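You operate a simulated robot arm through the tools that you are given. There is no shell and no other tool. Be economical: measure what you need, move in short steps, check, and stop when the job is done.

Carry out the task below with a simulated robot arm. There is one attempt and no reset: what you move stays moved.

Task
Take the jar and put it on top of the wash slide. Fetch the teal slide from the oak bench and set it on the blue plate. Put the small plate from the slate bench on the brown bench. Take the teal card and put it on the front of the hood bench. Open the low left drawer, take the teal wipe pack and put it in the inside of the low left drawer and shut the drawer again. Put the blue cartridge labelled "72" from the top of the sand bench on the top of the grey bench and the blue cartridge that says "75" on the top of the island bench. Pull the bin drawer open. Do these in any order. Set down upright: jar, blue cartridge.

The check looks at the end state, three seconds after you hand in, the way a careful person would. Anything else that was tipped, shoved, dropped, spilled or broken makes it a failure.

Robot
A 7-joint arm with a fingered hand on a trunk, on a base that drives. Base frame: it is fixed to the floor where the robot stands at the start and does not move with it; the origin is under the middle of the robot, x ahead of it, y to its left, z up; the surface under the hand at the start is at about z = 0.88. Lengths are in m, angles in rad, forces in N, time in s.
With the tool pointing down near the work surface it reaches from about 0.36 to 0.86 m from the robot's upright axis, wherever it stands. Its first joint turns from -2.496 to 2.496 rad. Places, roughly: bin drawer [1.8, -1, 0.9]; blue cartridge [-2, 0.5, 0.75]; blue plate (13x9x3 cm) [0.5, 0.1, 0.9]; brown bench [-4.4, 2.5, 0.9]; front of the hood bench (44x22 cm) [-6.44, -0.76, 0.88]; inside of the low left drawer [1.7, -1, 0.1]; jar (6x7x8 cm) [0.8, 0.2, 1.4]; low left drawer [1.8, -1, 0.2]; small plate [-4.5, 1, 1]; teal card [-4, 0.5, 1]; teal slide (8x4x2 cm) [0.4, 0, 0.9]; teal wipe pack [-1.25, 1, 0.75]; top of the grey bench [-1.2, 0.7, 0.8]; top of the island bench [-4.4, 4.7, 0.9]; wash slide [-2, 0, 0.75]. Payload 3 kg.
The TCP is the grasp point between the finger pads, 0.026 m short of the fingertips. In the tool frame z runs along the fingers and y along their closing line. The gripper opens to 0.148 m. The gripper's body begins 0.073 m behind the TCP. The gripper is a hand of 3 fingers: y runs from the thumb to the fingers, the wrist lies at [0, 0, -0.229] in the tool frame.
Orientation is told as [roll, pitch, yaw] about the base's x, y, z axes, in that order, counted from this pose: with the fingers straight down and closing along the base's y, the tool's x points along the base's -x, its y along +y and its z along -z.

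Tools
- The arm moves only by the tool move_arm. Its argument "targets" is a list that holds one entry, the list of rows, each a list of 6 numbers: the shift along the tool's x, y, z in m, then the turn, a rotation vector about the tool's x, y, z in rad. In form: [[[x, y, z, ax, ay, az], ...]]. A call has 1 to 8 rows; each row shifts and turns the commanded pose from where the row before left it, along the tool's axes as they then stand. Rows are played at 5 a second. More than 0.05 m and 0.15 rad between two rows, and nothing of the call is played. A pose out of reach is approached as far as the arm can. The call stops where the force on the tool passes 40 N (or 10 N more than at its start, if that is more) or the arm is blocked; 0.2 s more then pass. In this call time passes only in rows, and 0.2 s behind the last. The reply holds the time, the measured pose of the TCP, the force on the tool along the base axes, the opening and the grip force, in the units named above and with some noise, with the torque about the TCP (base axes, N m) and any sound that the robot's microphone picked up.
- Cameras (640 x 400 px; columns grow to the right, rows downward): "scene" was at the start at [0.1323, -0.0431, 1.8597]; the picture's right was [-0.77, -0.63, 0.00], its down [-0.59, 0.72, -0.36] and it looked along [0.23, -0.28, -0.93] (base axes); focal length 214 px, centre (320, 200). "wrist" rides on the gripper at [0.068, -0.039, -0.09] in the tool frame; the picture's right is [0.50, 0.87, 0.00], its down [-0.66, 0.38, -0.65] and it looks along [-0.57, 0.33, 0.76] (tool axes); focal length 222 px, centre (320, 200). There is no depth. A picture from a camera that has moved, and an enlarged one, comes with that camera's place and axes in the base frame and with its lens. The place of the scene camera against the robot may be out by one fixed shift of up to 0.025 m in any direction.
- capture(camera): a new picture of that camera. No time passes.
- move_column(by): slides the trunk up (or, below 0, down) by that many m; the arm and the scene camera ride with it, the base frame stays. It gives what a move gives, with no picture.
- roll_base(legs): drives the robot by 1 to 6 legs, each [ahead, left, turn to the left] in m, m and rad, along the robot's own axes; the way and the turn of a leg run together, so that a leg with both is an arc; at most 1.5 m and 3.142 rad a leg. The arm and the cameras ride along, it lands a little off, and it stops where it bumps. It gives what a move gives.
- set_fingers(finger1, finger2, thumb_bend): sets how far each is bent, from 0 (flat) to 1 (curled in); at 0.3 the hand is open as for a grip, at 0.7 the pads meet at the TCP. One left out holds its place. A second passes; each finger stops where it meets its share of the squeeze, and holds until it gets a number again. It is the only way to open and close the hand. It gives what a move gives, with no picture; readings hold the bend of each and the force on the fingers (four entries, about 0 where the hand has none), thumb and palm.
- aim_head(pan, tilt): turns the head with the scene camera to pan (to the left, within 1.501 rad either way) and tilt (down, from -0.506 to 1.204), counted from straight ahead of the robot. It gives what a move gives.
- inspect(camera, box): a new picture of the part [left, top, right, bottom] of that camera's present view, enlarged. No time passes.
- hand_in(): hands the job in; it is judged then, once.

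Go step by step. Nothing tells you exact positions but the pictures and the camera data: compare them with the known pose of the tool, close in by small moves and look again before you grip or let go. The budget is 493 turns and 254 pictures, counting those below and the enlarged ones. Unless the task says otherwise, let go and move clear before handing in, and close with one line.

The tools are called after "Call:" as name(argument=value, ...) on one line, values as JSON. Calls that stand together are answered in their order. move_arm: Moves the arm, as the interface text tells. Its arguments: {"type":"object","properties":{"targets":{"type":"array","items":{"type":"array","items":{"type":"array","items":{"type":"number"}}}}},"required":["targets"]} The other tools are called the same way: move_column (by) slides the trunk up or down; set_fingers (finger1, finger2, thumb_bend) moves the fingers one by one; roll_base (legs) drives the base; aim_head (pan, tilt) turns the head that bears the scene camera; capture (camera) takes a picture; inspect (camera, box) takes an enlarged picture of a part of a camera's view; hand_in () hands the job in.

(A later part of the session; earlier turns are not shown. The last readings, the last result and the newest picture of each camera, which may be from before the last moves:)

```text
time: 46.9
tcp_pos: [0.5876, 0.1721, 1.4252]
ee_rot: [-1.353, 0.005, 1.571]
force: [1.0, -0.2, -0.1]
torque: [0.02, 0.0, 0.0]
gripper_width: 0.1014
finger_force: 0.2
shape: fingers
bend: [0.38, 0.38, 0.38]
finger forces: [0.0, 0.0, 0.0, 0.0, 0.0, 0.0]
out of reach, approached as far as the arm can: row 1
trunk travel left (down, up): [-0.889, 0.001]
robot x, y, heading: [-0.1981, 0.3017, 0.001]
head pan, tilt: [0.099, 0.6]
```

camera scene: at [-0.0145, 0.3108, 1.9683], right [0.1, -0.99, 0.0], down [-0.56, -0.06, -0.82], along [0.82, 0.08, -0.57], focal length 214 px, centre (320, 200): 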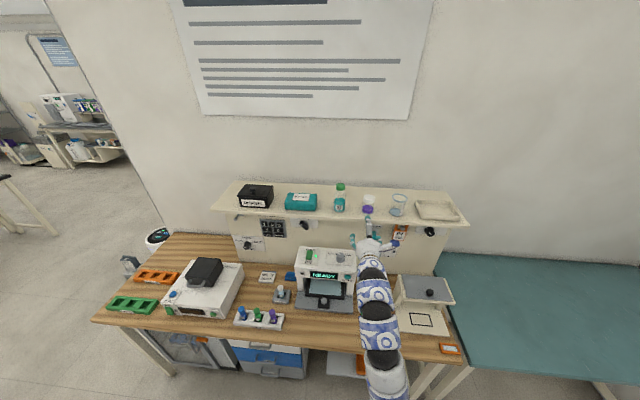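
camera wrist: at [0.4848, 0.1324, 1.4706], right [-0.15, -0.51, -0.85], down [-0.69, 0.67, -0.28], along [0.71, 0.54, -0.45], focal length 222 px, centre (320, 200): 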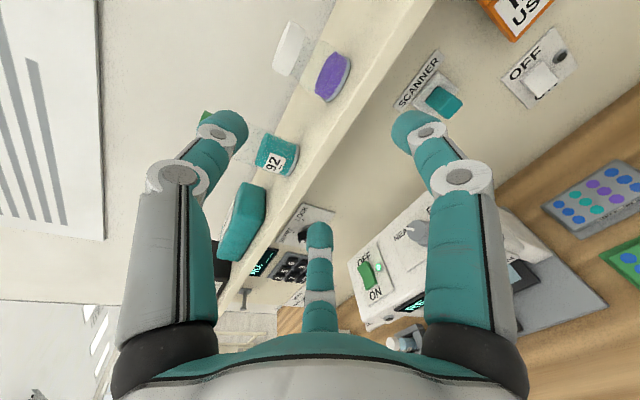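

Call:
move_arm(targets=[[[0, -0.006, 0.03, 0, 0, 0], [0, -0.012, 0.01, 0, 0, 0]]])

Call:
capture(camera="wrist")

```text
time: 47.5
tcp_pos: [0.6287, 0.1724, 1.4337]
ee_rot: [-1.355, 0.007, 1.57]
force: [-0.6, -0.7, -0.2]
torque: [0.02, 0.01, -0.03]
gripper_width: 0.1013
finger_force: 0.1
shape: fingers
bend: [0.38, 0.38, 0.38]
finger forces: [0.0, 0.1, 0.1, 0.0, 0.0, 0.1]
trunk travel left (down, up): [-0.889, 0.001]
robot x, y, heading: [-0.1984, 0.3001, 0.003]
head pan, tilt: [0.099, 0.6]
```

```text
228 pictures are left
camera wrist: at [0.549, 0.1054, 1.4904], right [-0.19, -0.51, -0.84], down [-0.72, 0.65, -0.23], along [0.67, 0.56, -0.49], focal length 222 px, centre (320, 200)
```

wrist: 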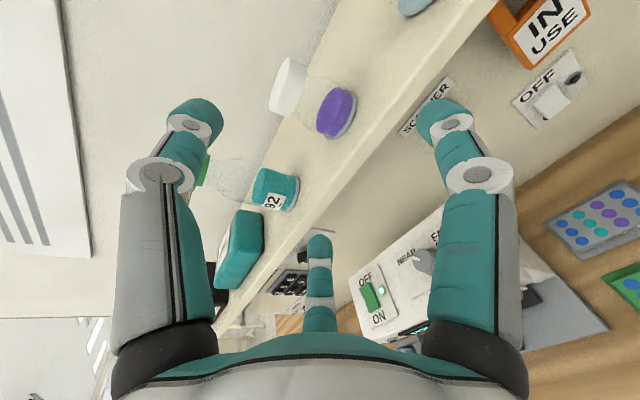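

Jar confirmed around (0.78,0.171). Raise 6 mm and advance 0.1 m with the base.

Call:
move_arm(targets=[[[0, -0.006, 0.001, 0, 0, 0]]])

Call:
roll_base(legs=[[0.1, 0, 0]])

Call:
capture(camera="wrist")

```text
time: 47.9
tcp_pos: [0.6305, 0.1723, 1.4388]
ee_rot: [-1.353, 0.009, 1.57]
force: [-0.2, 0.0, 0.2]
torque: [0.01, -0.01, 0.0]
gripper_width: 0.1013
finger_force: 0.1
shape: fingers
bend: [0.38, 0.38, 0.38]
finger forces: [0.0, 0.0, 0.0, 0.0, 0.1, 0.0]
trunk travel left (down, up): [-0.889, 0.001]
robot x, y, heading: [-0.2008, 0.3013, -0.001]
head pan, tilt: [0.099, 0.6]
```

```text
time: 49.1
tcp_pos: [0.7338, 0.1724, 1.4372]
ee_rot: [-1.351, 0.006, 1.57]
force: [1.1, 0.6, -0.2]
torque: [0.02, -0.02, -0.01]
gripper_width: 0.1017
finger_force: 0.0
shape: fingers
bend: [0.38, 0.38, 0.38]
finger forces: [0.1, 0.1, 0.0, 0.0, 0.1, 0.1]
trunk travel left (down, up): [-0.889, 0.001]
robot x, y, heading: [-0.0979, 0.3004, 0.003]
head pan, tilt: [0.099, 0.6]
```

```text
227 pictures are left
camera wrist: at [0.6533, 0.1056, 1.4943], right [-0.19, -0.51, -0.84], down [-0.72, 0.65, -0.23], along [0.67, 0.56, -0.49], focal length 222 px, centre (320, 200)
```

wrist: 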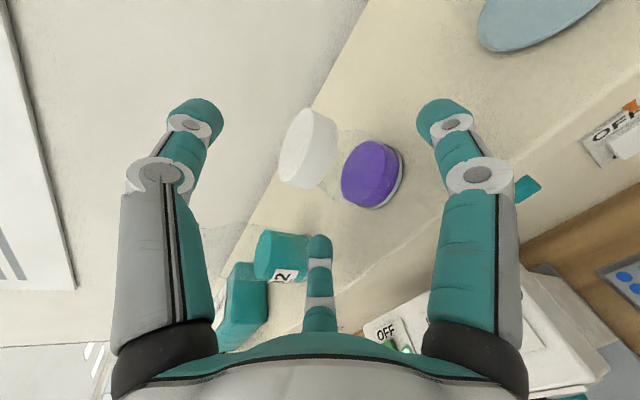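

Keep advancing with the arm 0.05 m, slightly left.

Call:
move_arm(targets=[[[-0.002, -0.0055, 0.025, 0, 0, 0], [-0.002, -0.0055, 0.025, 0, 0, 0]]])

Call:
capture(camera="wrist")

Call:
inspect(camera="scene", box=[300, 150, 460, 250])

```text
time: 49.7
tcp_pos: [0.7817, 0.1751, 1.4391]
ee_rot: [-1.352, 0.006, 1.569]
force: [-0.3, -0.4, 0.2]
torque: [0.01, 0.01, -0.01]
gripper_width: 0.1013
finger_force: 0.1
shape: fingers
bend: [0.38, 0.38, 0.38]
finger forces: [0.1, 0.0, 0.1, 0.0, 0.0, 0.1]
trunk travel left (down, up): [-0.889, 0.001]
robot x, y, heading: [-0.099, 0.3017, -0.001]
head pan, tilt: [0.099, 0.6]
```

```text
226 pictures are left
camera wrist: at [0.7029, 0.1088, 1.4957], right [-0.19, -0.51, -0.84], down [-0.72, 0.66, -0.23], along [0.67, 0.56, -0.49], focal length 222 px, centre (320, 200)
```

wrist: 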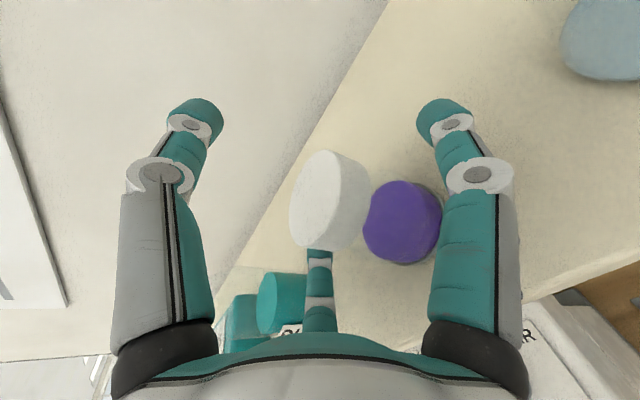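

```text
4.00 times, centred on (380, 200) of scene
camera zoom: at [0.0851, 0.3119, 1.9683], right [0.1, -0.99, 0.0], down [-0.56, -0.06, -0.83], along [0.82, 0.08, -0.56], focal length 858 px, centre (80, 200)
```

zoom: 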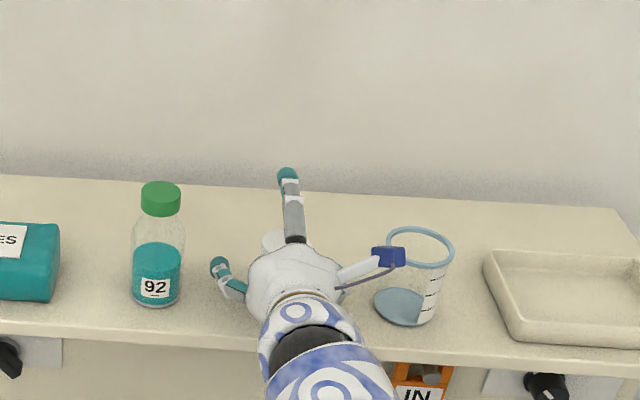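

The jar is between the fingers (axis ≈(0.779,0.171)). Nudge right 4 mm and down 8 mm, then close the two side fingers first.

Call:
move_arm(targets=[[[0.004, 0.008, 0.0015, 0, 0, 0]]])

Call:
set_fingers(finger1=0.5, finger2=0.5)

Call:
capture(camera="wrist")

```text
time: 50.1
tcp_pos: [0.7809, 0.1719, 1.4296]
ee_rot: [-1.351, 0.008, 1.57]
force: [0.4, -0.2, -0.1]
torque: [0.04, -0.01, -0.01]
gripper_width: 0.1015
finger_force: 0.2
shape: fingers
bend: [0.38, 0.38, 0.38]
finger forces: [0.0, 0.0, 0.0, 0.0, 0.0, 0.0]
trunk travel left (down, up): [-0.889, 0.001]
robot x, y, heading: [-0.0991, 0.3014, 0.002]
head pan, tilt: [0.099, 0.6]
```

```text
time: 51.1
tcp_pos: [0.782, 0.1726, 1.4302]
ee_rot: [-1.352, 0.006, 1.57]
force: [0.8, -0.9, -0.5]
torque: [-0.01, -0.01, -0.02]
gripper_width: 0.0826
finger_force: 0.0
shape: fingers
bend: [0.5, 0.5, 0.38]
finger forces: [0.0, 0.0, 0.1, 0.0, 0.0, 0.0]
trunk travel left (down, up): [-0.889, 0.001]
robot x, y, heading: [-0.0981, 0.3024, 0.006]
head pan, tilt: [0.099, 0.6]
```

```text
224 pictures are left
camera wrist: at [0.7021, 0.1051, 1.487], right [-0.19, -0.51, -0.84], down [-0.72, 0.65, -0.23], along [0.67, 0.56, -0.49], focal length 222 px, centre (320, 200)
```

wrist: 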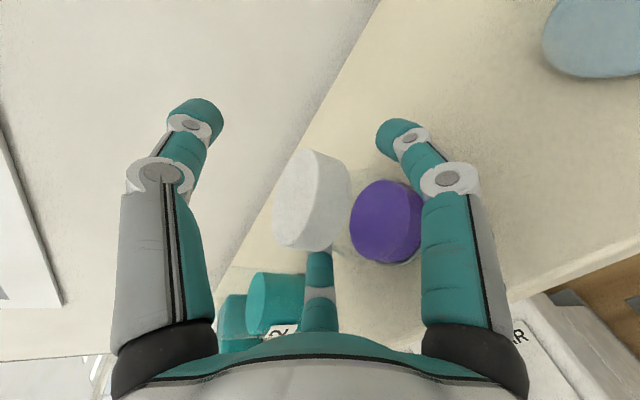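

Call:
set_fingers(finger1=0.56, finger2=0.56)

Call:
capture(camera="wrist")

```text
time: 52.1
tcp_pos: [0.7826, 0.1726, 1.4289]
ee_rot: [-1.354, 0.008, 1.57]
force: [-0.6, -0.7, 0.0]
torque: [-0.05, -0.02, 0.02]
gripper_width: 0.0737
finger_force: 0.1
shape: fingers
bend: [0.56, 0.56, 0.38]
finger forces: [0.2, 0.2, 0.0, 0.0, 0.0, 0.0]
trunk travel left (down, up): [-0.889, 0.001]
robot x, y, heading: [-0.1035, 0.3004, 0.001]
head pan, tilt: [0.099, 0.6]
```

```text
223 pictures are left
camera wrist: at [0.7021, 0.1051, 1.487], right [-0.19, -0.51, -0.84], down [-0.72, 0.65, -0.23], along [0.67, 0.56, -0.49], focal length 222 px, centre (320, 200)
```

wrist: 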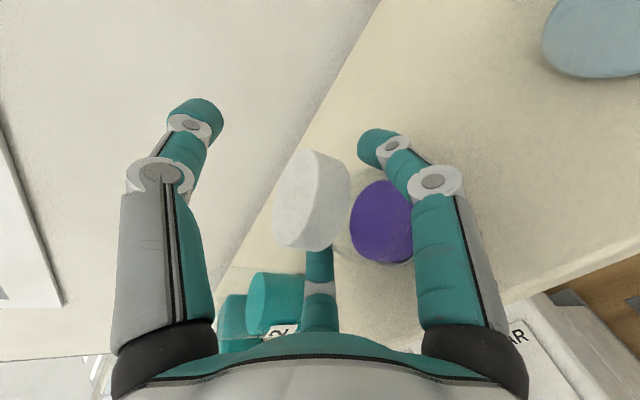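

Fingers touch both sides. Bring the thumb down on the lid and tighten.

Call:
set_fingers(thumb_bend=0.56)

Call:
set_fingers(finger1=0.62, finger2=0.62, thumb_bend=0.64)

Call:
capture(camera="wrist")

```text
time: 53.1
tcp_pos: [0.7812, 0.1722, 1.4304]
ee_rot: [-1.354, 0.009, 1.572]
force: [0.1, 0.0, 0.0]
torque: [0.06, -0.02, 0.01]
gripper_width: 0.0428
finger_force: 0.4
shape: fingers
bend: [0.56, 0.56, 0.56]
finger forces: [0.1, 0.1, 0.0, 0.0, 0.0, 0.0]
trunk travel left (down, up): [-0.889, 0.001]
robot x, y, heading: [-0.0983, 0.3014, 0.005]
head pan, tilt: [0.099, 0.6]
```

```text
time: 54.1
tcp_pos: [0.782, 0.1734, 1.4304]
ee_rot: [-1.354, 0.008, 1.569]
force: [2.1, -0.2, 4.7]
torque: [-0.02, -0.06, -0.03]
gripper_width: 0.0258
finger_force: 2.9
shape: fingers
bend: [0.62, 0.61, 0.61]
finger forces: [0.1, 0.8, 0.1, 0.0, 5.0, 0.0]
trunk travel left (down, up): [-0.889, 0.001]
robot x, y, heading: [-0.1006, 0.3022, 0.001]
head pan, tilt: [0.099, 0.6]
```

```text
222 pictures are left
camera wrist: at [0.7018, 0.1052, 1.4874], right [-0.19, -0.51, -0.84], down [-0.72, 0.65, -0.23], along [0.67, 0.56, -0.49], focal length 222 px, centre (320, 200)
```

wrist: 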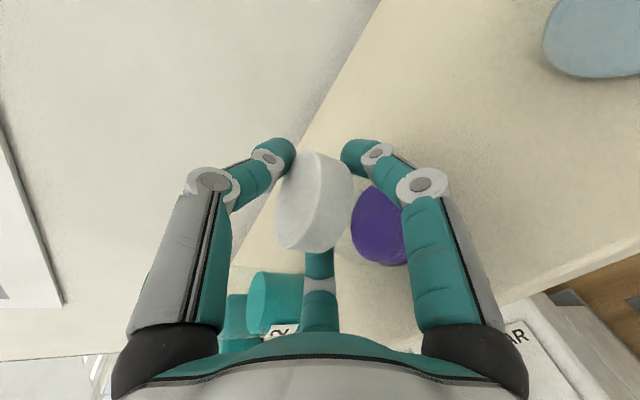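

Thumb presses the lid; now squeeze the two fingers more.

Call:
set_fingers(finger1=0.72, finger2=0.72)

Call:
capture(camera="wrist")

```text
time: 55.1
tcp_pos: [0.7828, 0.1728, 1.4298]
ee_rot: [-1.351, 0.008, 1.571]
force: [-0.3, -1.2, -0.7]
torque: [0.05, -0.03, 0.0]
gripper_width: 0.0159
finger_force: 8.1
shape: fingers
bend: [0.66, 0.65, 0.62]
finger forces: [6.4, 6.7, 0.1, 0.0, 3.3, 0.0]
trunk travel left (down, up): [-0.889, 0.001]
robot x, y, heading: [-0.0995, 0.3056, 0.003]
head pan, tilt: [0.099, 0.6]
```

```text
221 pictures are left
camera wrist: at [0.7021, 0.1051, 1.4868], right [-0.19, -0.51, -0.84], down [-0.72, 0.65, -0.23], along [0.67, 0.56, -0.49], focal length 222 px, centre (320, 200)
```

wrist: 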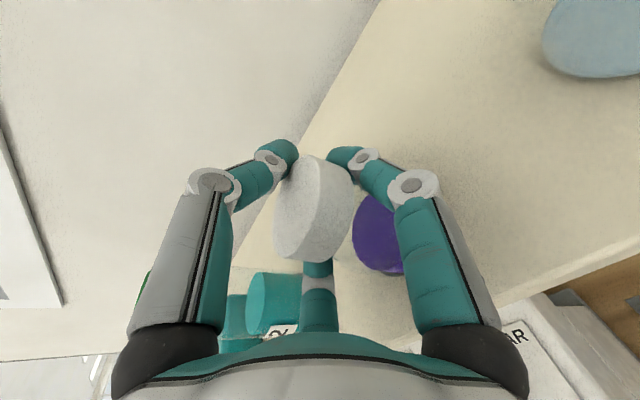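

Grip looks firm (6.5 N each). Lift a little and look.

Call:
move_arm(targets=[[[0, -0.015, -0.003, 0, 0, 0], [0, -0.015, -0.003, 0, 0, 0]]])

Call:
capture(camera="wrist")

Call:
inspect(camera="scene", box=[300, 150, 460, 250])

```text
time: 55.7
tcp_pos: [0.783, 0.1734, 1.4617]
ee_rot: [-1.352, 0.009, 1.569]
force: [-0.2, -0.2, -1.7]
torque: [-0.01, -0.02, 0.01]
gripper_width: 0.0157
finger_force: 8.3
shape: fingers
bend: [0.66, 0.65, 0.62]
finger forces: [6.2, 6.6, 0.0, 0.1, 3.2, 0.0]
trunk travel left (down, up): [-0.889, 0.001]
robot x, y, heading: [-0.0995, 0.2993, 0.001]
head pan, tilt: [0.099, 0.6]
```

```text
220 pictures are left
camera wrist: at [0.703, 0.1054, 1.5182], right [-0.19, -0.51, -0.84], down [-0.72, 0.65, -0.23], along [0.67, 0.56, -0.49], focal length 222 px, centre (320, 200)
```

wrist: 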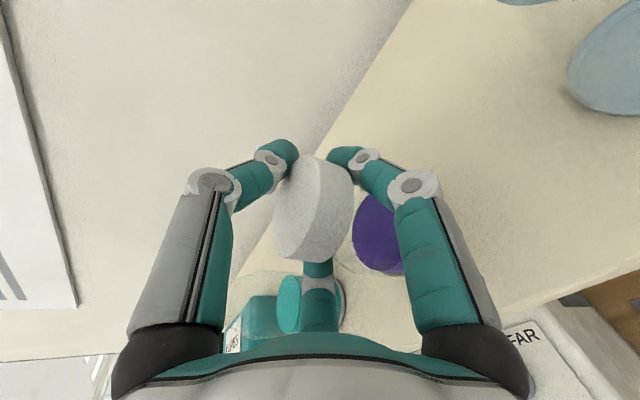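

```text
4.00 times, centred on (380, 200) of scene
camera zoom: at [0.0853, 0.3118, 1.9683], right [0.1, -0.99, 0.0], down [-0.56, -0.06, -0.83], along [0.82, 0.08, -0.57], focal length 858 px, centre (80, 200)
```

zoom: 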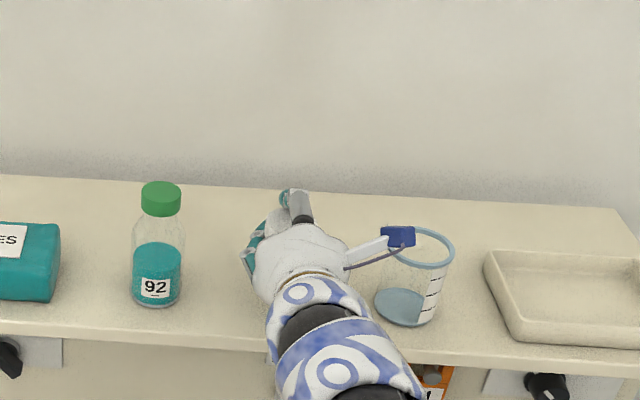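

Jar is held. Back the base straight off from the bench, then look around.

Call:
roll_base(legs=[[-0.3, 0, 0]])

Call:
aim_head(pan=1.5, tilt=0.5)

Call:
capture(camera="scene")

Call:
aim_head(pan=-1.5, tilt=0.5)

Call:
capture(camera="scene")

```text
time: 57.7
tcp_pos: [0.4831, 0.1738, 1.4619]
ee_rot: [-1.354, 0.007, 1.573]
force: [-0.3, 0.4, -1.1]
torque: [0.0, 0.0, 0.03]
gripper_width: 0.0155
finger_force: 8.5
shape: fingers
bend: [0.66, 0.65, 0.62]
finger forces: [6.3, 6.5, 0.0, 0.1, 3.2, 0.0]
trunk travel left (down, up): [-0.889, 0.001]
robot x, y, heading: [-0.3998, 0.3002, 0.004]
head pan, tilt: [0.099, 0.6]
```

```text
time: 59.3
tcp_pos: [0.4831, 0.1728, 1.4614]
ee_rot: [-1.354, 0.008, 1.571]
force: [-0.3, -0.6, -1.4]
torque: [-0.01, -0.02, -0.01]
gripper_width: 0.0156
finger_force: 8.0
shape: fingers
bend: [0.66, 0.65, 0.62]
finger forces: [6.3, 6.5, 0.0, 0.0, 3.2, 0.0]
trunk travel left (down, up): [-0.889, 0.001]
robot x, y, heading: [-0.3958, 0.3033, -0.0]
head pan, tilt: [1.499, 0.499]
```

```text
218 pictures are left
camera scene: at [-0.2959, 0.3926, 1.9774], right [1.0, -0.07, 0.0], down [-0.03, -0.48, -0.88], along [0.06, 0.88, -0.48], focal length 214 px, centre (320, 200)
```

scene: 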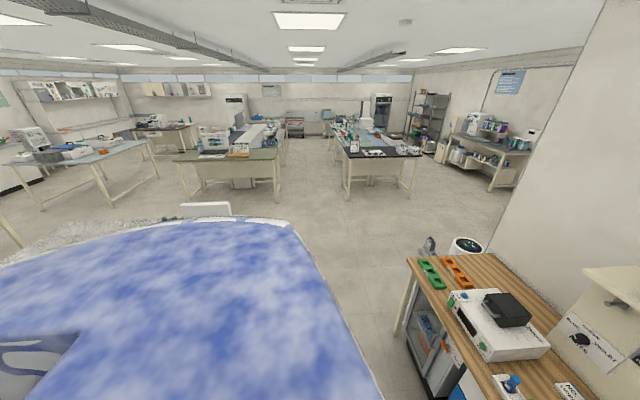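

```text
time: 61.9
tcp_pos: [0.4838, 0.1728, 1.4614]
ee_rot: [-1.353, 0.008, 1.57]
force: [-0.1, 1.0, -1.3]
torque: [0.0, 0.0, -0.02]
gripper_width: 0.0154
finger_force: 8.3
shape: fingers
bend: [0.66, 0.65, 0.62]
finger forces: [6.3, 6.5, 0.0, 0.0, 3.1, 0.0]
trunk travel left (down, up): [-0.889, 0.001]
robot x, y, heading: [-0.4031, 0.3011, 0.002]
head pan, tilt: [-1.499, 0.499]
```

```text
217 pictures are left
camera scene: at [-0.2953, 0.2112, 1.9774], right [-1.0, -0.08, 0.0], down [-0.04, 0.48, -0.88], along [0.07, -0.88, -0.48], focal length 214 px, centre (320, 200)
```

scene: 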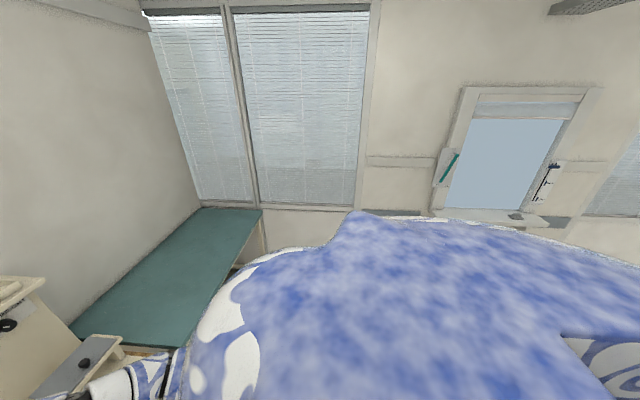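

The partition wall is at x≈1.03 and ends at y≈1.5, so the drawer cabinet must be behind it. First the jar: retract the arm and turn around toward the wash slide.

Call:
move_arm(targets=[[[0, 0.04, -0.0253, 0, 0, 0], [0, 0.04, -0.0253, 0, 0, 0], [0, 0.04, -0.0253, 0, 0, 0], [0, 0.04, -0.0253, 0, 0, 0], [0, 0.04, -0.0253, 0, 0, 0], [0, 0.04, -0.0253, 0, 0, 0]]])

Call:
roll_base(legs=[[0, 0, 1.57]])

Call:
aim_head(pan=1.2, tilt=0.5)

Call:
capture(camera="scene")

```text
time: 63.3
tcp_pos: [0.2824, 0.1697, 1.2597]
ee_rot: [-1.354, 0.007, 1.573]
force: [-0.3, -0.6, -1.6]
torque: [0.03, 0.0, 0.01]
gripper_width: 0.015
finger_force: 7.2
shape: fingers
bend: [0.66, 0.65, 0.62]
finger forces: [5.7, 6.0, 0.0, 0.1, 2.9, 0.0]
trunk travel left (down, up): [-0.889, 0.001]
robot x, y, heading: [-0.4008, 0.3035, 0.003]
head pan, tilt: [-1.499, 0.499]
```

```text
time: 67.5
tcp_pos: [-0.2687, 0.9834, 1.2594]
ee_rot: [-1.352, 0.007, 3.142]
force: [0.8, 0.4, -1.3]
torque: [0.0, -0.02, -0.03]
gripper_width: 0.0147
finger_force: 7.1
shape: fingers
bend: [0.66, 0.65, 0.62]
finger forces: [5.7, 6.0, 0.0, 0.0, 2.6, 0.0]
trunk travel left (down, up): [-0.889, 0.001]
robot x, y, heading: [-0.3982, 0.3032, 1.581]
head pan, tilt: [-1.499, 0.499]
```

```text
time: 69.9
tcp_pos: [-0.2686, 0.9831, 1.2586]
ee_rot: [-1.352, 0.006, 3.141]
force: [0.0, 0.1, -0.6]
torque: [0.03, 0.0, 0.01]
gripper_width: 0.0149
finger_force: 7.3
shape: fingers
bend: [0.66, 0.65, 0.62]
finger forces: [5.8, 6.0, 0.0, 0.1, 2.6, 0.1]
trunk travel left (down, up): [-0.889, 0.001]
robot x, y, heading: [-0.3983, 0.3015, 1.572]
head pan, tilt: [1.201, 0.499]
```

```text
216 pictures are left
camera scene: at [-0.4675, 0.4146, 1.9774], right [0.36, 0.93, 0.0], down [0.45, -0.17, -0.88], along [-0.82, 0.32, -0.48], focal length 214 px, centre (320, 200)
```

scene: 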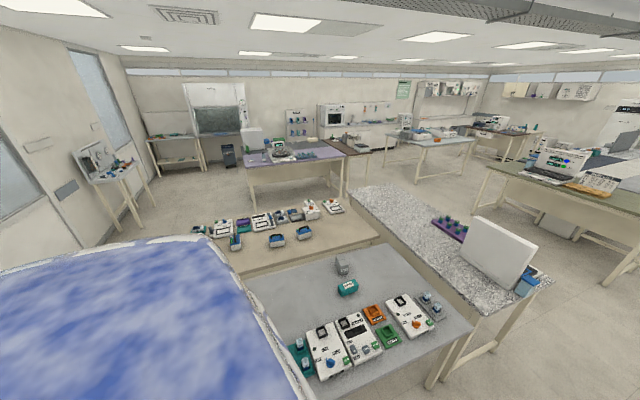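

I see the grey bench nearest, with the teal wipe pack, and the sand bench behind it. Zoom in on both and check the jar.

Call:
inspect(camera="scene", box=[180, 180, 380, 280])

Call:
inspect(camera="scene", box=[270, 250, 470, 390])

Call:
capture(camera="wrist")

```text
3.20 times, centred on (280, 230) of scene
camera zoom: at [-0.4675, 0.4146, 1.9774], right [0.36, 0.93, 0.0], down [0.45, -0.17, -0.88], along [-0.82, 0.32, -0.48], focal length 686 px, centre (448, 104)
```

zoom: 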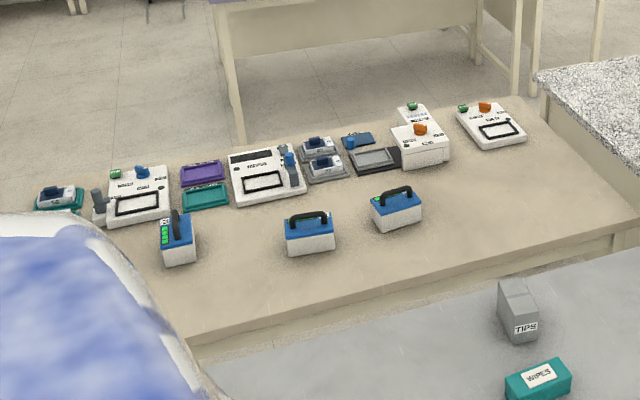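

```text
2.86 times, centred on (370, 320) of scene
camera zoom: at [-0.4675, 0.4146, 1.9774], right [0.36, 0.93, 0.0], down [0.45, -0.17, -0.88], along [-0.82, 0.32, -0.48], focal length 613 px, centre (177, -143)
```

zoom: 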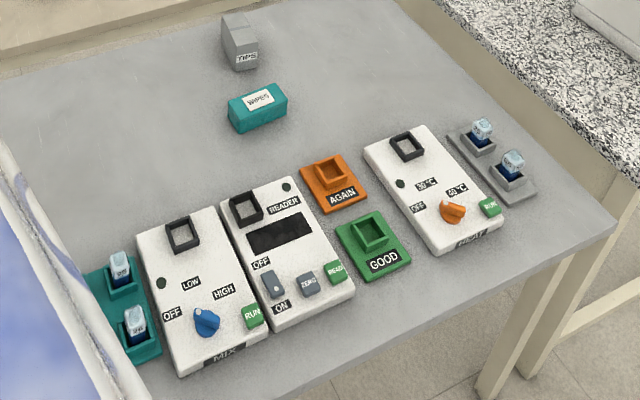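

```text
213 pictures are left
camera wrist: at [-0.2014, 0.9032, 1.3166], right [0.51, -0.19, -0.84], down [-0.65, -0.72, -0.23], along [-0.56, 0.67, -0.49], focal length 222 px, centre (320, 200)
```

wrist: 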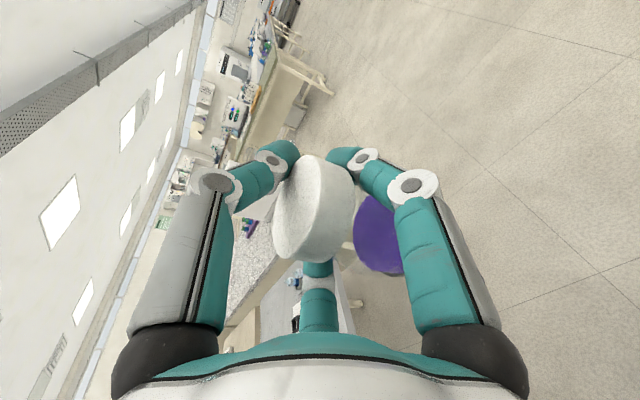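

Jar is stable. The left part of the sand bench is hidden; move back to y≈-0.15 and turn to face -x.

Call:
roll_base(legs=[[-0.45, 0, 0], [0, 0, 1.57]])

Call:
aim_head(pan=0.0, tilt=0.5)

Call:
capture(camera="scene")

```text
time: 76.4
tcp_pos: [-1.0811, -0.0185, 1.2594]
ee_rot: [-1.353, 0.008, -1.567]
force: [-0.9, 0.5, -0.5]
torque: [-0.04, 0.02, -0.02]
gripper_width: 0.0146
finger_force: 7.1
shape: fingers
bend: [0.66, 0.65, 0.63]
finger forces: [5.7, 5.9, 0.0, 0.0, 2.4, 0.0]
trunk travel left (down, up): [-0.889, 0.001]
robot x, y, heading: [-0.4022, -0.1439, -3.136]
head pan, tilt: [1.201, 0.499]
```

```text
time: 77.8
tcp_pos: [-1.0812, -0.0184, 1.2609]
ee_rot: [-1.352, 0.006, -1.567]
force: [-0.1, 0.4, -1.0]
torque: [0.01, -0.01, 0.0]
gripper_width: 0.0145
finger_force: 6.7
shape: fingers
bend: [0.66, 0.65, 0.63]
finger forces: [5.8, 5.8, 0.1, 0.1, 2.5, 0.0]
trunk travel left (down, up): [-0.889, 0.001]
robot x, y, heading: [-0.4006, -0.1457, -3.133]
head pan, tilt: [0.0, 0.499]
```

```text
212 pictures are left
camera scene: at [-0.553, -0.1476, 1.9774], right [-0.01, 1.0, 0.0], down [0.48, 0.0, -0.88], along [-0.88, -0.01, -0.48], focal length 214 px, centre (320, 200)
```

scene: 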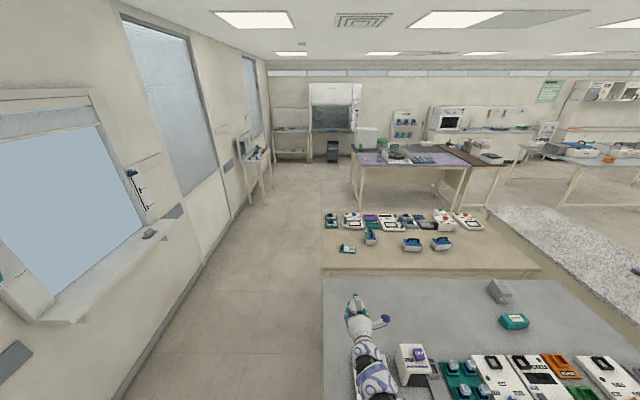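

Call:
inspect(camera="scene", box=[310, 200, 470, 280])

Call:
inspect(camera="scene", box=[320, 270, 520, 400])

```text
4.00 times, centred on (390, 240) of scene
camera zoom: at [-0.553, -0.1476, 1.9774], right [-0.01, 1.0, 0.0], down [0.48, 0.0, -0.88], along [-0.88, -0.01, -0.48], focal length 858 px, centre (40, 40)
```

zoom: 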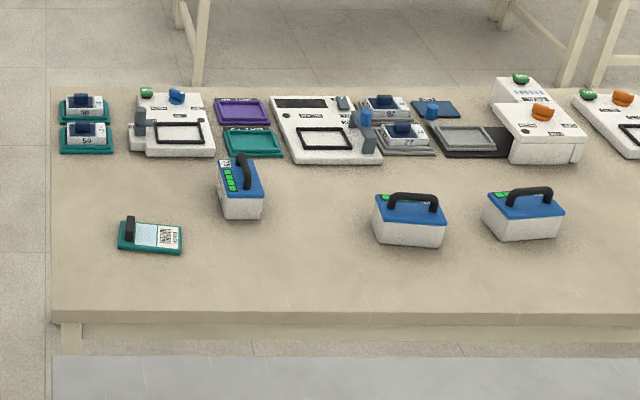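

```text
3.08 times, centred on (420, 335) of scene
camera zoom: at [-0.553, -0.1476, 1.9774], right [-0.01, 1.0, 0.0], down [0.48, 0.0, -0.88], along [-0.88, -0.01, -0.48], focal length 660 px, centre (12, -215)
```

zoom: 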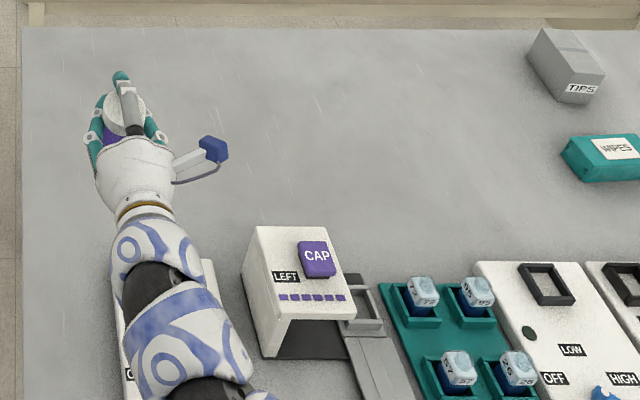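

The wash slide is likely the small teal one with the black clip at about (-1.95, 0.07). I'll drive down the aisle and face the sand bench's end.

Call:
roll_base(legs=[[0, 0.56, 0], [1.48, 0, 0], [0, 0, -1.575]])

Call:
aim_head(pan=0.0, tilt=0.9)

Call:
capture(camera="scene")

```text
time: 91.8
tcp_pos: [-1.7271, -0.0254, 1.2595]
ee_rot: [-1.354, 0.006, 3.115]
force: [0.1, -0.5, -0.2]
torque: [0.02, 0.02, -0.01]
gripper_width: 0.0141
finger_force: 6.8
shape: fingers
bend: [0.66, 0.66, 0.63]
finger forces: [5.7, 5.8, 0.0, 0.1, 2.2, 0.0]
trunk travel left (down, up): [-0.889, 0.001]
robot x, y, heading: [-1.8757, -0.7007, 1.549]
head pan, tilt: [0.0, 0.499]
```

```text
time: 92.7
tcp_pos: [-1.7262, -0.0249, 1.2595]
ee_rot: [-1.353, 0.008, 3.115]
force: [-0.3, 0.5, -1.2]
torque: [0.01, 0.0, -0.01]
gripper_width: 0.0142
finger_force: 6.8
shape: fingers
bend: [0.66, 0.66, 0.63]
finger forces: [5.6, 5.8, 0.0, 0.0, 2.3, 0.0]
trunk travel left (down, up): [-0.889, 0.001]
robot x, y, heading: [-1.8766, -0.7036, 1.543]
head pan, tilt: [0.0, 0.901]
```

```text
209 pictures are left
camera scene: at [-1.8555, -0.5463, 1.9436], right [1.0, -0.02, 0.0], down [-0.02, -0.78, -0.62], along [0.02, 0.62, -0.78], focal length 214 px, centre (320, 200)
```

scene: 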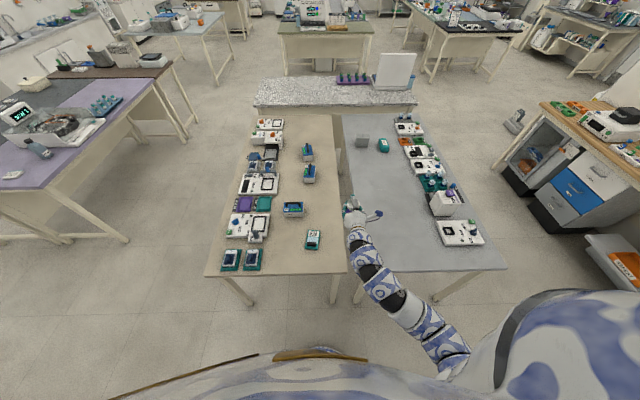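

Call:
inspect(camera="scene", box=[260, 180, 360, 260])

Call:
inspect(camera="scene", box=[205, 110, 345, 280])

```text
5.00 times, centred on (310, 220) of scene
camera zoom: at [-1.8555, -0.5463, 1.9436], right [1.0, -0.02, 0.0], down [-0.02, -0.78, -0.62], along [0.02, 0.62, -0.78], focal length 1072 px, centre (370, 100)
```

zoom: 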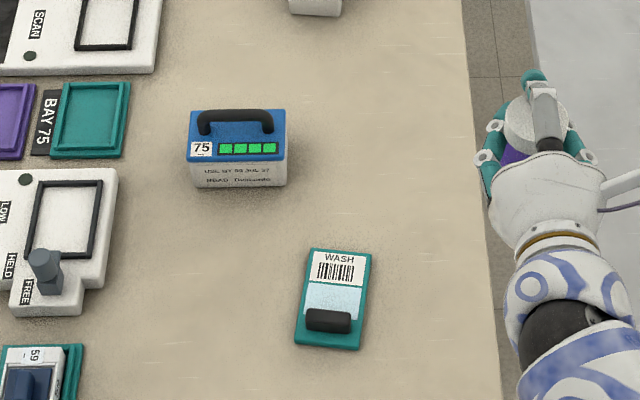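

```text
2.35 times, centred on (275, 195) of scene
camera zoom: at [-1.8555, -0.5463, 1.9436], right [1.0, -0.02, 0.0], down [-0.02, -0.78, -0.62], along [0.02, 0.62, -0.78], focal length 505 px, centre (426, 212)
```

zoom: 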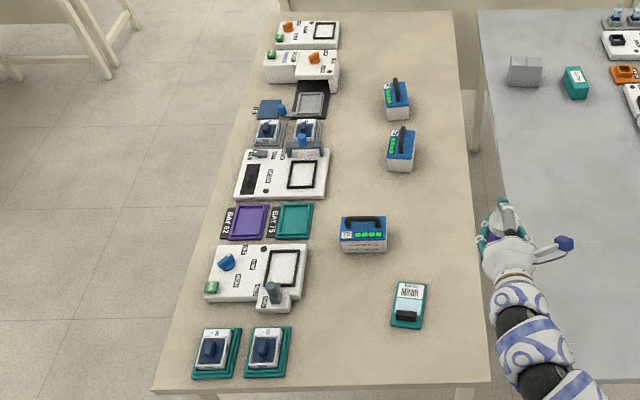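

Confirmed: the slide labelled "WASH" and cartridge "75". I'll first set the jar on the free bench area left of the slide to re-grasp it from the top. Shift the base left and lower the trunk.

Call:
roll_base(legs=[[0, 0.29, 0]])

Call:
move_column(by=-0.32)

Call:
capture(camera="wrist")

Call:
capture(camera="scene")

```text
time: 94.7
tcp_pos: [-2.0168, -0.0171, 1.2599]
ee_rot: [-1.354, 0.008, 3.114]
force: [-0.6, 0.3, -0.4]
torque: [0.01, -0.02, -0.03]
gripper_width: 0.0142
finger_force: 6.4
shape: fingers
bend: [0.66, 0.66, 0.63]
finger forces: [5.6, 5.7, 0.0, 0.1, 2.2, 0.0]
trunk travel left (down, up): [-0.889, 0.001]
robot x, y, heading: [-2.1641, -0.6943, 1.545]
head pan, tilt: [0.0, 0.901]
```

```text
time: 97.9
tcp_pos: [-2.0177, -0.0177, 0.9402]
ee_rot: [-1.354, 0.008, 3.114]
force: [-0.1, -0.2, 0.1]
torque: [0.02, 0.04, -0.01]
gripper_width: 0.0144
finger_force: 6.9
shape: fingers
bend: [0.66, 0.66, 0.63]
finger forces: [5.6, 5.8, 0.1, 0.0, 2.2, 0.0]
trunk travel left (down, up): [-0.569, 0.321]
robot x, y, heading: [-2.1674, -0.6943, 1.544]
head pan, tilt: [0.0, 0.901]
```

```text
206 pictures are left
camera wrist: at [-1.9507, -0.0991, 0.9967], right [0.5, -0.2, -0.84], down [-0.67, -0.7, -0.23], along [-0.54, 0.68, -0.49], focal length 222 px, centre (320, 200)
```

wrist: 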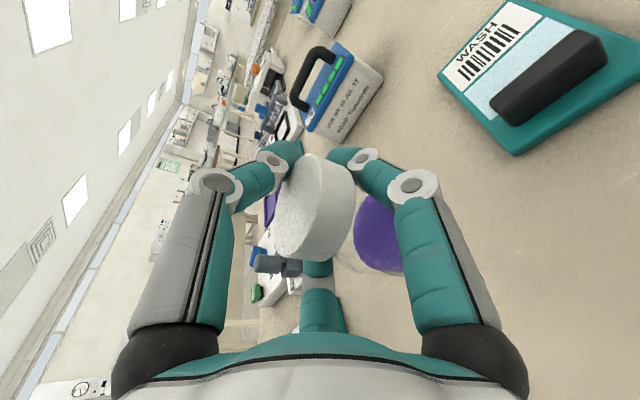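

```text
205 pictures are left
camera scene: at [-2.1443, -0.5393, 1.6236], right [1.0, -0.02, 0.0], down [-0.02, -0.78, -0.62], along [0.02, 0.62, -0.78], focal length 214 px, centre (320, 200)
```

scene: 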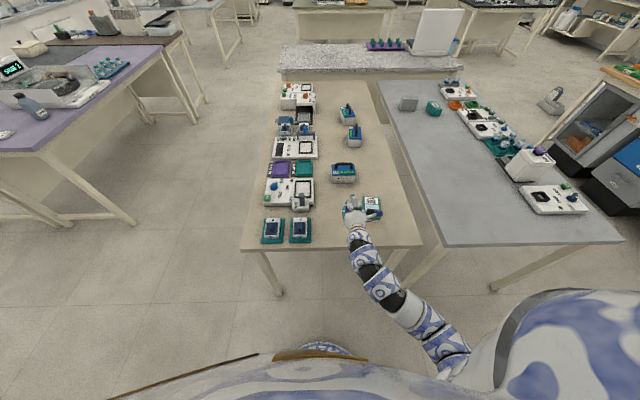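

Shift slightly further from the slide, then lower by the trunk until the jar touches.

Call:
move_arm(targets=[[[-0.035, -0.0065, 0.029, 0, 0, 0]]])

Call:
move_column(by=-0.06)

Call:
capture(camera="wrist")

```text
time: 98.3
tcp_pos: [-2.0496, 0.0138, 0.9392]
ee_rot: [-1.356, 0.006, 3.115]
force: [-0.4, -0.3, -0.5]
torque: [0.02, -0.01, 0.02]
gripper_width: 0.0143
finger_force: 6.8
shape: fingers
bend: [0.66, 0.66, 0.63]
finger forces: [5.5, 5.6, 0.0, 0.0, 2.2, 0.0]
trunk travel left (down, up): [-0.569, 0.321]
robot x, y, heading: [-2.1636, -0.6965, 1.544]
head pan, tilt: [0.0, 0.901]
```

```text
time: 99.3
tcp_pos: [-2.0506, 0.0129, 0.88]
ee_rot: [-1.353, 0.006, 3.113]
force: [-0.5, -0.2, -1.1]
torque: [0.0, 0.0, 0.01]
gripper_width: 0.014
finger_force: 6.9
shape: fingers
bend: [0.66, 0.66, 0.63]
finger forces: [5.5, 5.8, 0.0, 0.0, 2.1, 0.0]
trunk travel left (down, up): [-0.509, 0.381]
robot x, y, heading: [-2.1701, -0.696, 1.545]
head pan, tilt: [0.0, 0.901]
```

```text
204 pictures are left
camera wrist: at [-1.985, -0.0689, 0.9362], right [0.5, -0.2, -0.84], down [-0.67, -0.7, -0.23], along [-0.54, 0.68, -0.49], focal length 222 px, centre (320, 200)
```

wrist: 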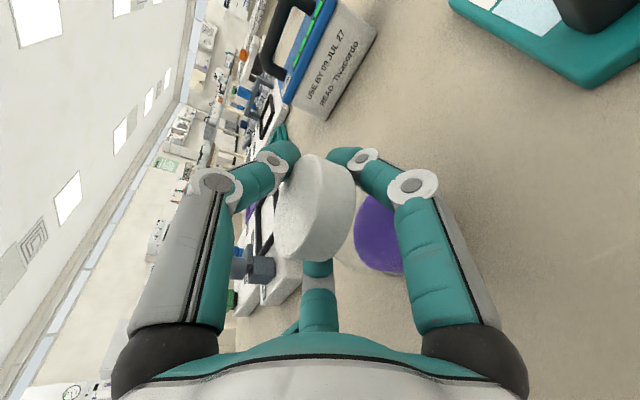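

Bench top works out at z≈0.795–0.80. Lower in small steps.

Call:
move_column(by=-0.01)

Call:
move_column(by=-0.006)

```text
time: 99.8
tcp_pos: [-2.0497, 0.0131, 0.8695]
ee_rot: [-1.354, 0.007, 3.114]
force: [-1.4, -0.6, -0.5]
torque: [0.01, -0.02, 0.0]
gripper_width: 0.014
finger_force: 6.4
shape: fingers
bend: [0.66, 0.66, 0.63]
finger forces: [5.6, 5.7, 0.0, 0.1, 2.1, 0.1]
trunk travel left (down, up): [-0.499, 0.391]
robot x, y, heading: [-2.1626, -0.6938, 1.549]
head pan, tilt: [0.0, 0.901]
```

```text
time: 100.4
tcp_pos: [-2.0506, 0.0133, 0.8638]
ee_rot: [-1.353, 0.007, 3.115]
force: [1.0, -0.1, -1.2]
torque: [0.01, 0.02, -0.01]
gripper_width: 0.014
finger_force: 6.7
shape: fingers
bend: [0.66, 0.66, 0.63]
finger forces: [5.5, 5.7, 0.0, 0.0, 2.1, 0.0]
trunk travel left (down, up): [-0.493, 0.397]
robot x, y, heading: [-2.1665, -0.6935, 1.547]
head pan, tilt: [0.0, 0.901]
```

Call:
move_column(by=-0.004)

Call:
move_column(by=-0.003)

Call:
capture(camera="wrist")

```text
time: 100.9
tcp_pos: [-2.0504, 0.0132, 0.8602]
ee_rot: [-1.355, 0.007, 3.114]
force: [0.4, 0.1, 2.7]
torque: [0.07, 0.01, 0.0]
gripper_width: 0.014
finger_force: 7.4
shape: fingers
bend: [0.66, 0.66, 0.63]
finger forces: [5.6, 5.8, 0.1, 0.0, 3.1, 0.0]
trunk travel left (down, up): [-0.489, 0.401]
robot x, y, heading: [-2.1659, -0.6958, 1.545]
head pan, tilt: [0.0, 0.901]
```

```text
time: 101.5
tcp_pos: [-2.0496, 0.0131, 0.8579]
ee_rot: [-1.355, 0.007, 3.114]
force: [0.6, -2.1, 8.5]
torque: [0.06, -0.02, 0.02]
gripper_width: 0.0133
finger_force: 7.9
shape: fingers
bend: [0.71, 0.71, 0.62]
finger forces: [5.9, 5.9, 0.0, 0.0, 4.7, 0.0]
trunk travel left (down, up): [-0.486, 0.404]
robot x, y, heading: [-2.1624, -0.6949, 1.543]
head pan, tilt: [0.0, 0.901]
```

```text
203 pictures are left
camera wrist: at [-1.9851, -0.0693, 0.9139], right [0.5, -0.2, -0.84], down [-0.67, -0.7, -0.23], along [-0.54, 0.68, -0.49], focal length 222 px, centre (320, 200)
```

wrist: 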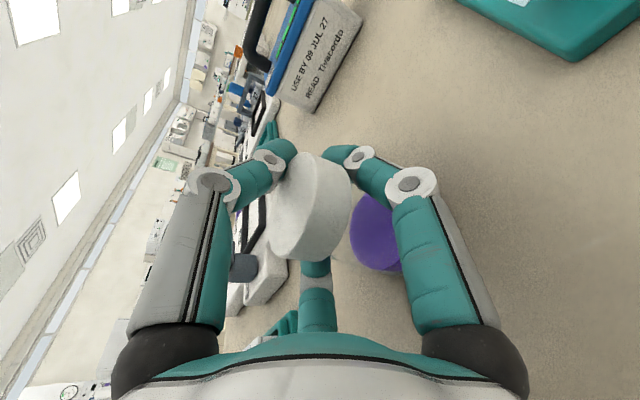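

Jar is on the bench. Release thumb then fingers.

Call:
set_fingers(thumb_bend=0.4)

Call:
set_fingers(finger1=0.6, finger2=0.6)

Call:
set_fingers(finger1=0.42, finger2=0.42)

Call:
capture(camera="wrist")

```text
time: 102.5
tcp_pos: [-2.0496, 0.0125, 0.8561]
ee_rot: [-1.355, 0.007, 3.112]
force: [-1.1, -1.9, 2.5]
torque: [-0.03, 0.01, 0.04]
gripper_width: 0.0508
finger_force: 6.2
shape: fingers
bend: [0.71, 0.71, 0.4]
finger forces: [5.9, 6.3, 0.0, 0.0, 0.0, 0.0]
trunk travel left (down, up): [-0.486, 0.404]
robot x, y, heading: [-2.1635, -0.696, 1.552]
head pan, tilt: [0.0, 0.901]
```

```text
time: 103.5
tcp_pos: [-2.0504, 0.014, 0.8561]
ee_rot: [-1.354, 0.007, 3.114]
force: [0.3, 1.7, 5.0]
torque: [0.02, 0.01, 0.0]
gripper_width: 0.0612
finger_force: 2.5
shape: fingers
bend: [0.61, 0.62, 0.4]
finger forces: [2.1, 2.2, 0.0, 0.0, 0.1, 0.0]
trunk travel left (down, up): [-0.486, 0.404]
robot x, y, heading: [-2.1658, -0.6944, 1.546]
head pan, tilt: [0.0, 0.901]
```

```text
time: 104.5
tcp_pos: [-2.0498, 0.0137, 0.8559]
ee_rot: [-1.354, 0.008, 3.114]
force: [0.2, -0.3, 0.5]
torque: [0.03, 0.01, -0.01]
gripper_width: 0.0914
finger_force: 0.1
shape: fingers
bend: [0.42, 0.42, 0.4]
finger forces: [0.0, 0.0, 0.1, 0.0, 0.0, 0.0]
trunk travel left (down, up): [-0.486, 0.404]
robot x, y, heading: [-2.1665, -0.6972, 1.551]
head pan, tilt: [0.0, 0.901]
```

```text
202 pictures are left
camera wrist: at [-1.985, -0.0689, 0.9131], right [0.5, -0.2, -0.84], down [-0.67, -0.7, -0.23], along [-0.54, 0.68, -0.49], focal length 222 px, centre (320, 200)
```

wrist: 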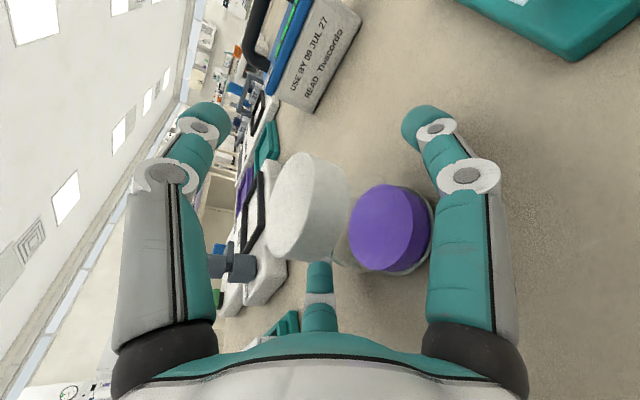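

Jar stands free. Back off with the base and turn the hand to point straight down.

Call:
roll_base(legs=[[-0.2, 0, 0]])

Call:
move_column(by=0.15)

Call:
move_arm(targets=[[[0, -0.03, 0.02, -0.15, 0, 0], [0, -0.03, 0.02, -0.15, 0, 0], [0, -0.03, 0.02, -0.15, 0, 0], [0, -0.03, 0, -0.15, 0, 0], [0, -0.03, 0, -0.15, 0, 0], [0, -0.03, 0, -0.15, 0, 0], [0, -0.03, 0, -0.15, 0, 0], [0, -0.03, 0, -0.15, 0, 0]]])

Call:
capture(camera="scene")

```text
time: 106.1
tcp_pos: [-2.0553, -0.1882, 0.8563]
ee_rot: [-1.356, 0.007, 3.116]
force: [0.4, 1.0, -0.2]
torque: [-0.01, -0.03, 0.01]
gripper_width: 0.091
finger_force: 0.1
shape: fingers
bend: [0.42, 0.42, 0.4]
finger forces: [0.0, 0.0, 0.0, 0.0, 0.0, 0.0]
trunk travel left (down, up): [-0.486, 0.404]
robot x, y, heading: [-2.1703, -0.8971, 1.549]
head pan, tilt: [0.0, 0.901]
```

```text
time: 107.8
tcp_pos: [-2.0564, -0.1877, 1.0057]
ee_rot: [-1.354, 0.007, 3.117]
force: [0.1, -0.5, 0.4]
torque: [-0.01, 0.01, 0.02]
gripper_width: 0.0913
finger_force: 0.2
shape: fingers
bend: [0.42, 0.42, 0.4]
finger forces: [0.1, 0.0, 0.0, 0.0, 0.0, 0.0]
trunk travel left (down, up): [-0.636, 0.254]
robot x, y, heading: [-2.1693, -0.895, 1.551]
head pan, tilt: [0.0, 0.901]
```

```text
time: 109.8
tcp_pos: [-1.9988, 0.0003, 1.0424]
ee_rot: [-0.104, 0.08, 2.981]
force: [-0.8, -0.4, 0.5]
torque: [0.01, -0.1, -0.03]
gripper_width: 0.092
finger_force: 0.0
shape: fingers
bend: [0.42, 0.42, 0.4]
finger forces: [0.0, 0.0, 0.1, 0.1, 0.1, 0.0]
out of reach, approached as far as the arm can: row 8
trunk travel left (down, up): [-0.636, 0.254]
robot x, y, heading: [-2.1674, -0.8986, 1.546]
head pan, tilt: [0.0, 0.901]
stopped in row 8: the arm was blocked; the commanded pose is now the measured one
```

```text
201 pictures are left
camera scene: at [-2.1539, -0.7431, 1.6908], right [1.0, -0.02, 0.0], down [-0.01, -0.78, -0.62], along [0.02, 0.62, -0.78], focal length 214 px, centre (320, 200)
```

scene: 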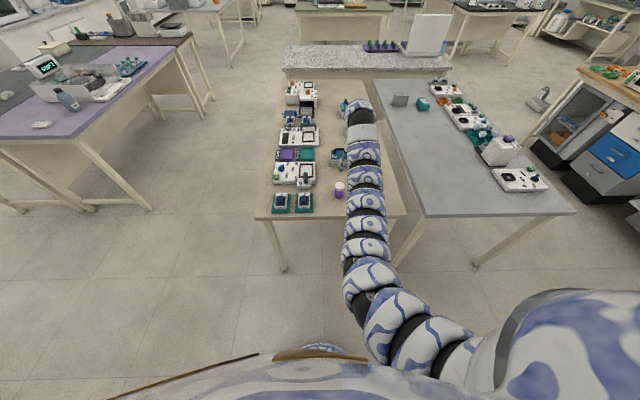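

The arm is stretched out; retract it and square the orientation, then drive forward again.

Call:
move_arm(targets=[[[0, 0.04, 0, -0.052, -0.04, -0.067], [0, 0.04, 0, -0.052, -0.04, -0.067], [0, 0.04, 0, 0, 0, 0], [0, 0.04, 0, 0, 0, 0], [0, 0.04, 0, 0, 0, 0]]])

Call:
roll_base(legs=[[0.2, 0, 0]])

Call:
capture(camera="wrist")

```text
time: 111.0
tcp_pos: [-2.0384, -0.1106, 0.9528]
ee_rot: [0.004, 0.001, 3.122]
force: [0.3, -0.1, 0.0]
torque: [0.0, 0.0, 0.01]
gripper_width: 0.0916
finger_force: 0.1
shape: fingers
bend: [0.42, 0.42, 0.4]
finger forces: [0.1, 0.0, 0.0, 0.0, 0.1, 0.0]
out of reach, approached as far as the arm can: row 1, 2, 3, 4, 5
trunk travel left (down, up): [-0.636, 0.254]
robot x, y, heading: [-2.1694, -0.8952, 1.551]
head pan, tilt: [0.0, 0.901]
```

```text
time: 112.6
tcp_pos: [-2.0317, 0.0899, 0.953]
ee_rot: [0.004, 0.004, 3.117]
force: [-0.7, 0.0, -0.3]
torque: [-0.04, -0.01, -0.01]
gripper_width: 0.0919
finger_force: 0.0
shape: fingers
bend: [0.42, 0.42, 0.4]
finger forces: [0.0, 0.0, 0.1, 0.1, 0.0, 0.0]
trunk travel left (down, up): [-0.636, 0.254]
robot x, y, heading: [-2.1679, -0.6974, 1.546]
head pan, tilt: [0.0, 0.901]
```

```text
200 pictures are left
camera wrist: at [-1.9634, 0.1281, 1.0422], right [0.48, -0.88, 0.01], down [-0.67, -0.36, 0.65], along [-0.57, -0.32, -0.76], focal length 222 px, centre (320, 200)
```

wrist: 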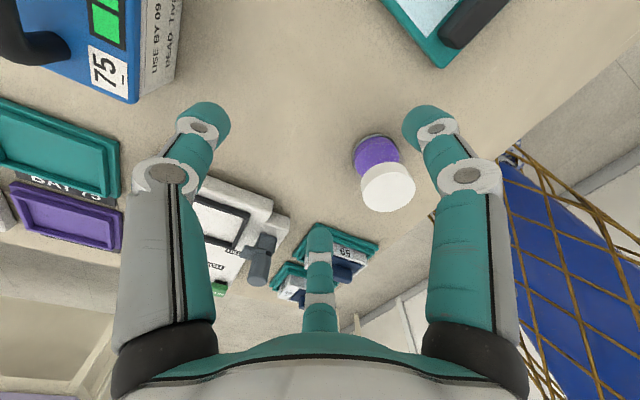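

The jar stands at about (-2.048, 0.004). Move over it.

Call:
move_arm(targets=[[[-0.006, 0.043, 0, 0, 0, 0], [-0.008, 0.043, 0, 0, 0, 0]]])

Call:
capture(camera="wrist")

```text
time: 113.2
tcp_pos: [-2.0482, 0.0157, 0.9279]
ee_rot: [-0.002, -0.002, 3.12]
force: [0.2, 0.5, 0.2]
torque: [0.02, 0.01, -0.01]
gripper_width: 0.0921
finger_force: 0.2
shape: fingers
bend: [0.42, 0.42, 0.4]
finger forces: [0.0, 0.0, 0.1, 0.0, 0.0, 0.0]
out of reach, approached as far as the arm can: row 1, 2
trunk travel left (down, up): [-0.636, 0.254]
robot x, y, heading: [-2.1643, -0.6939, 1.545]
head pan, tilt: [0.0, 0.901]
```

```text
199 pictures are left
camera wrist: at [-1.9785, 0.0529, 1.0171], right [0.48, -0.88, 0.0], down [-0.66, -0.36, 0.65], along [-0.57, -0.31, -0.76], focal length 222 px, centre (320, 200)
```

wrist: 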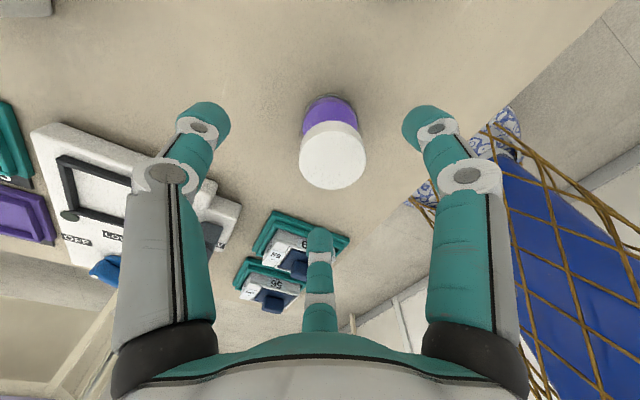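

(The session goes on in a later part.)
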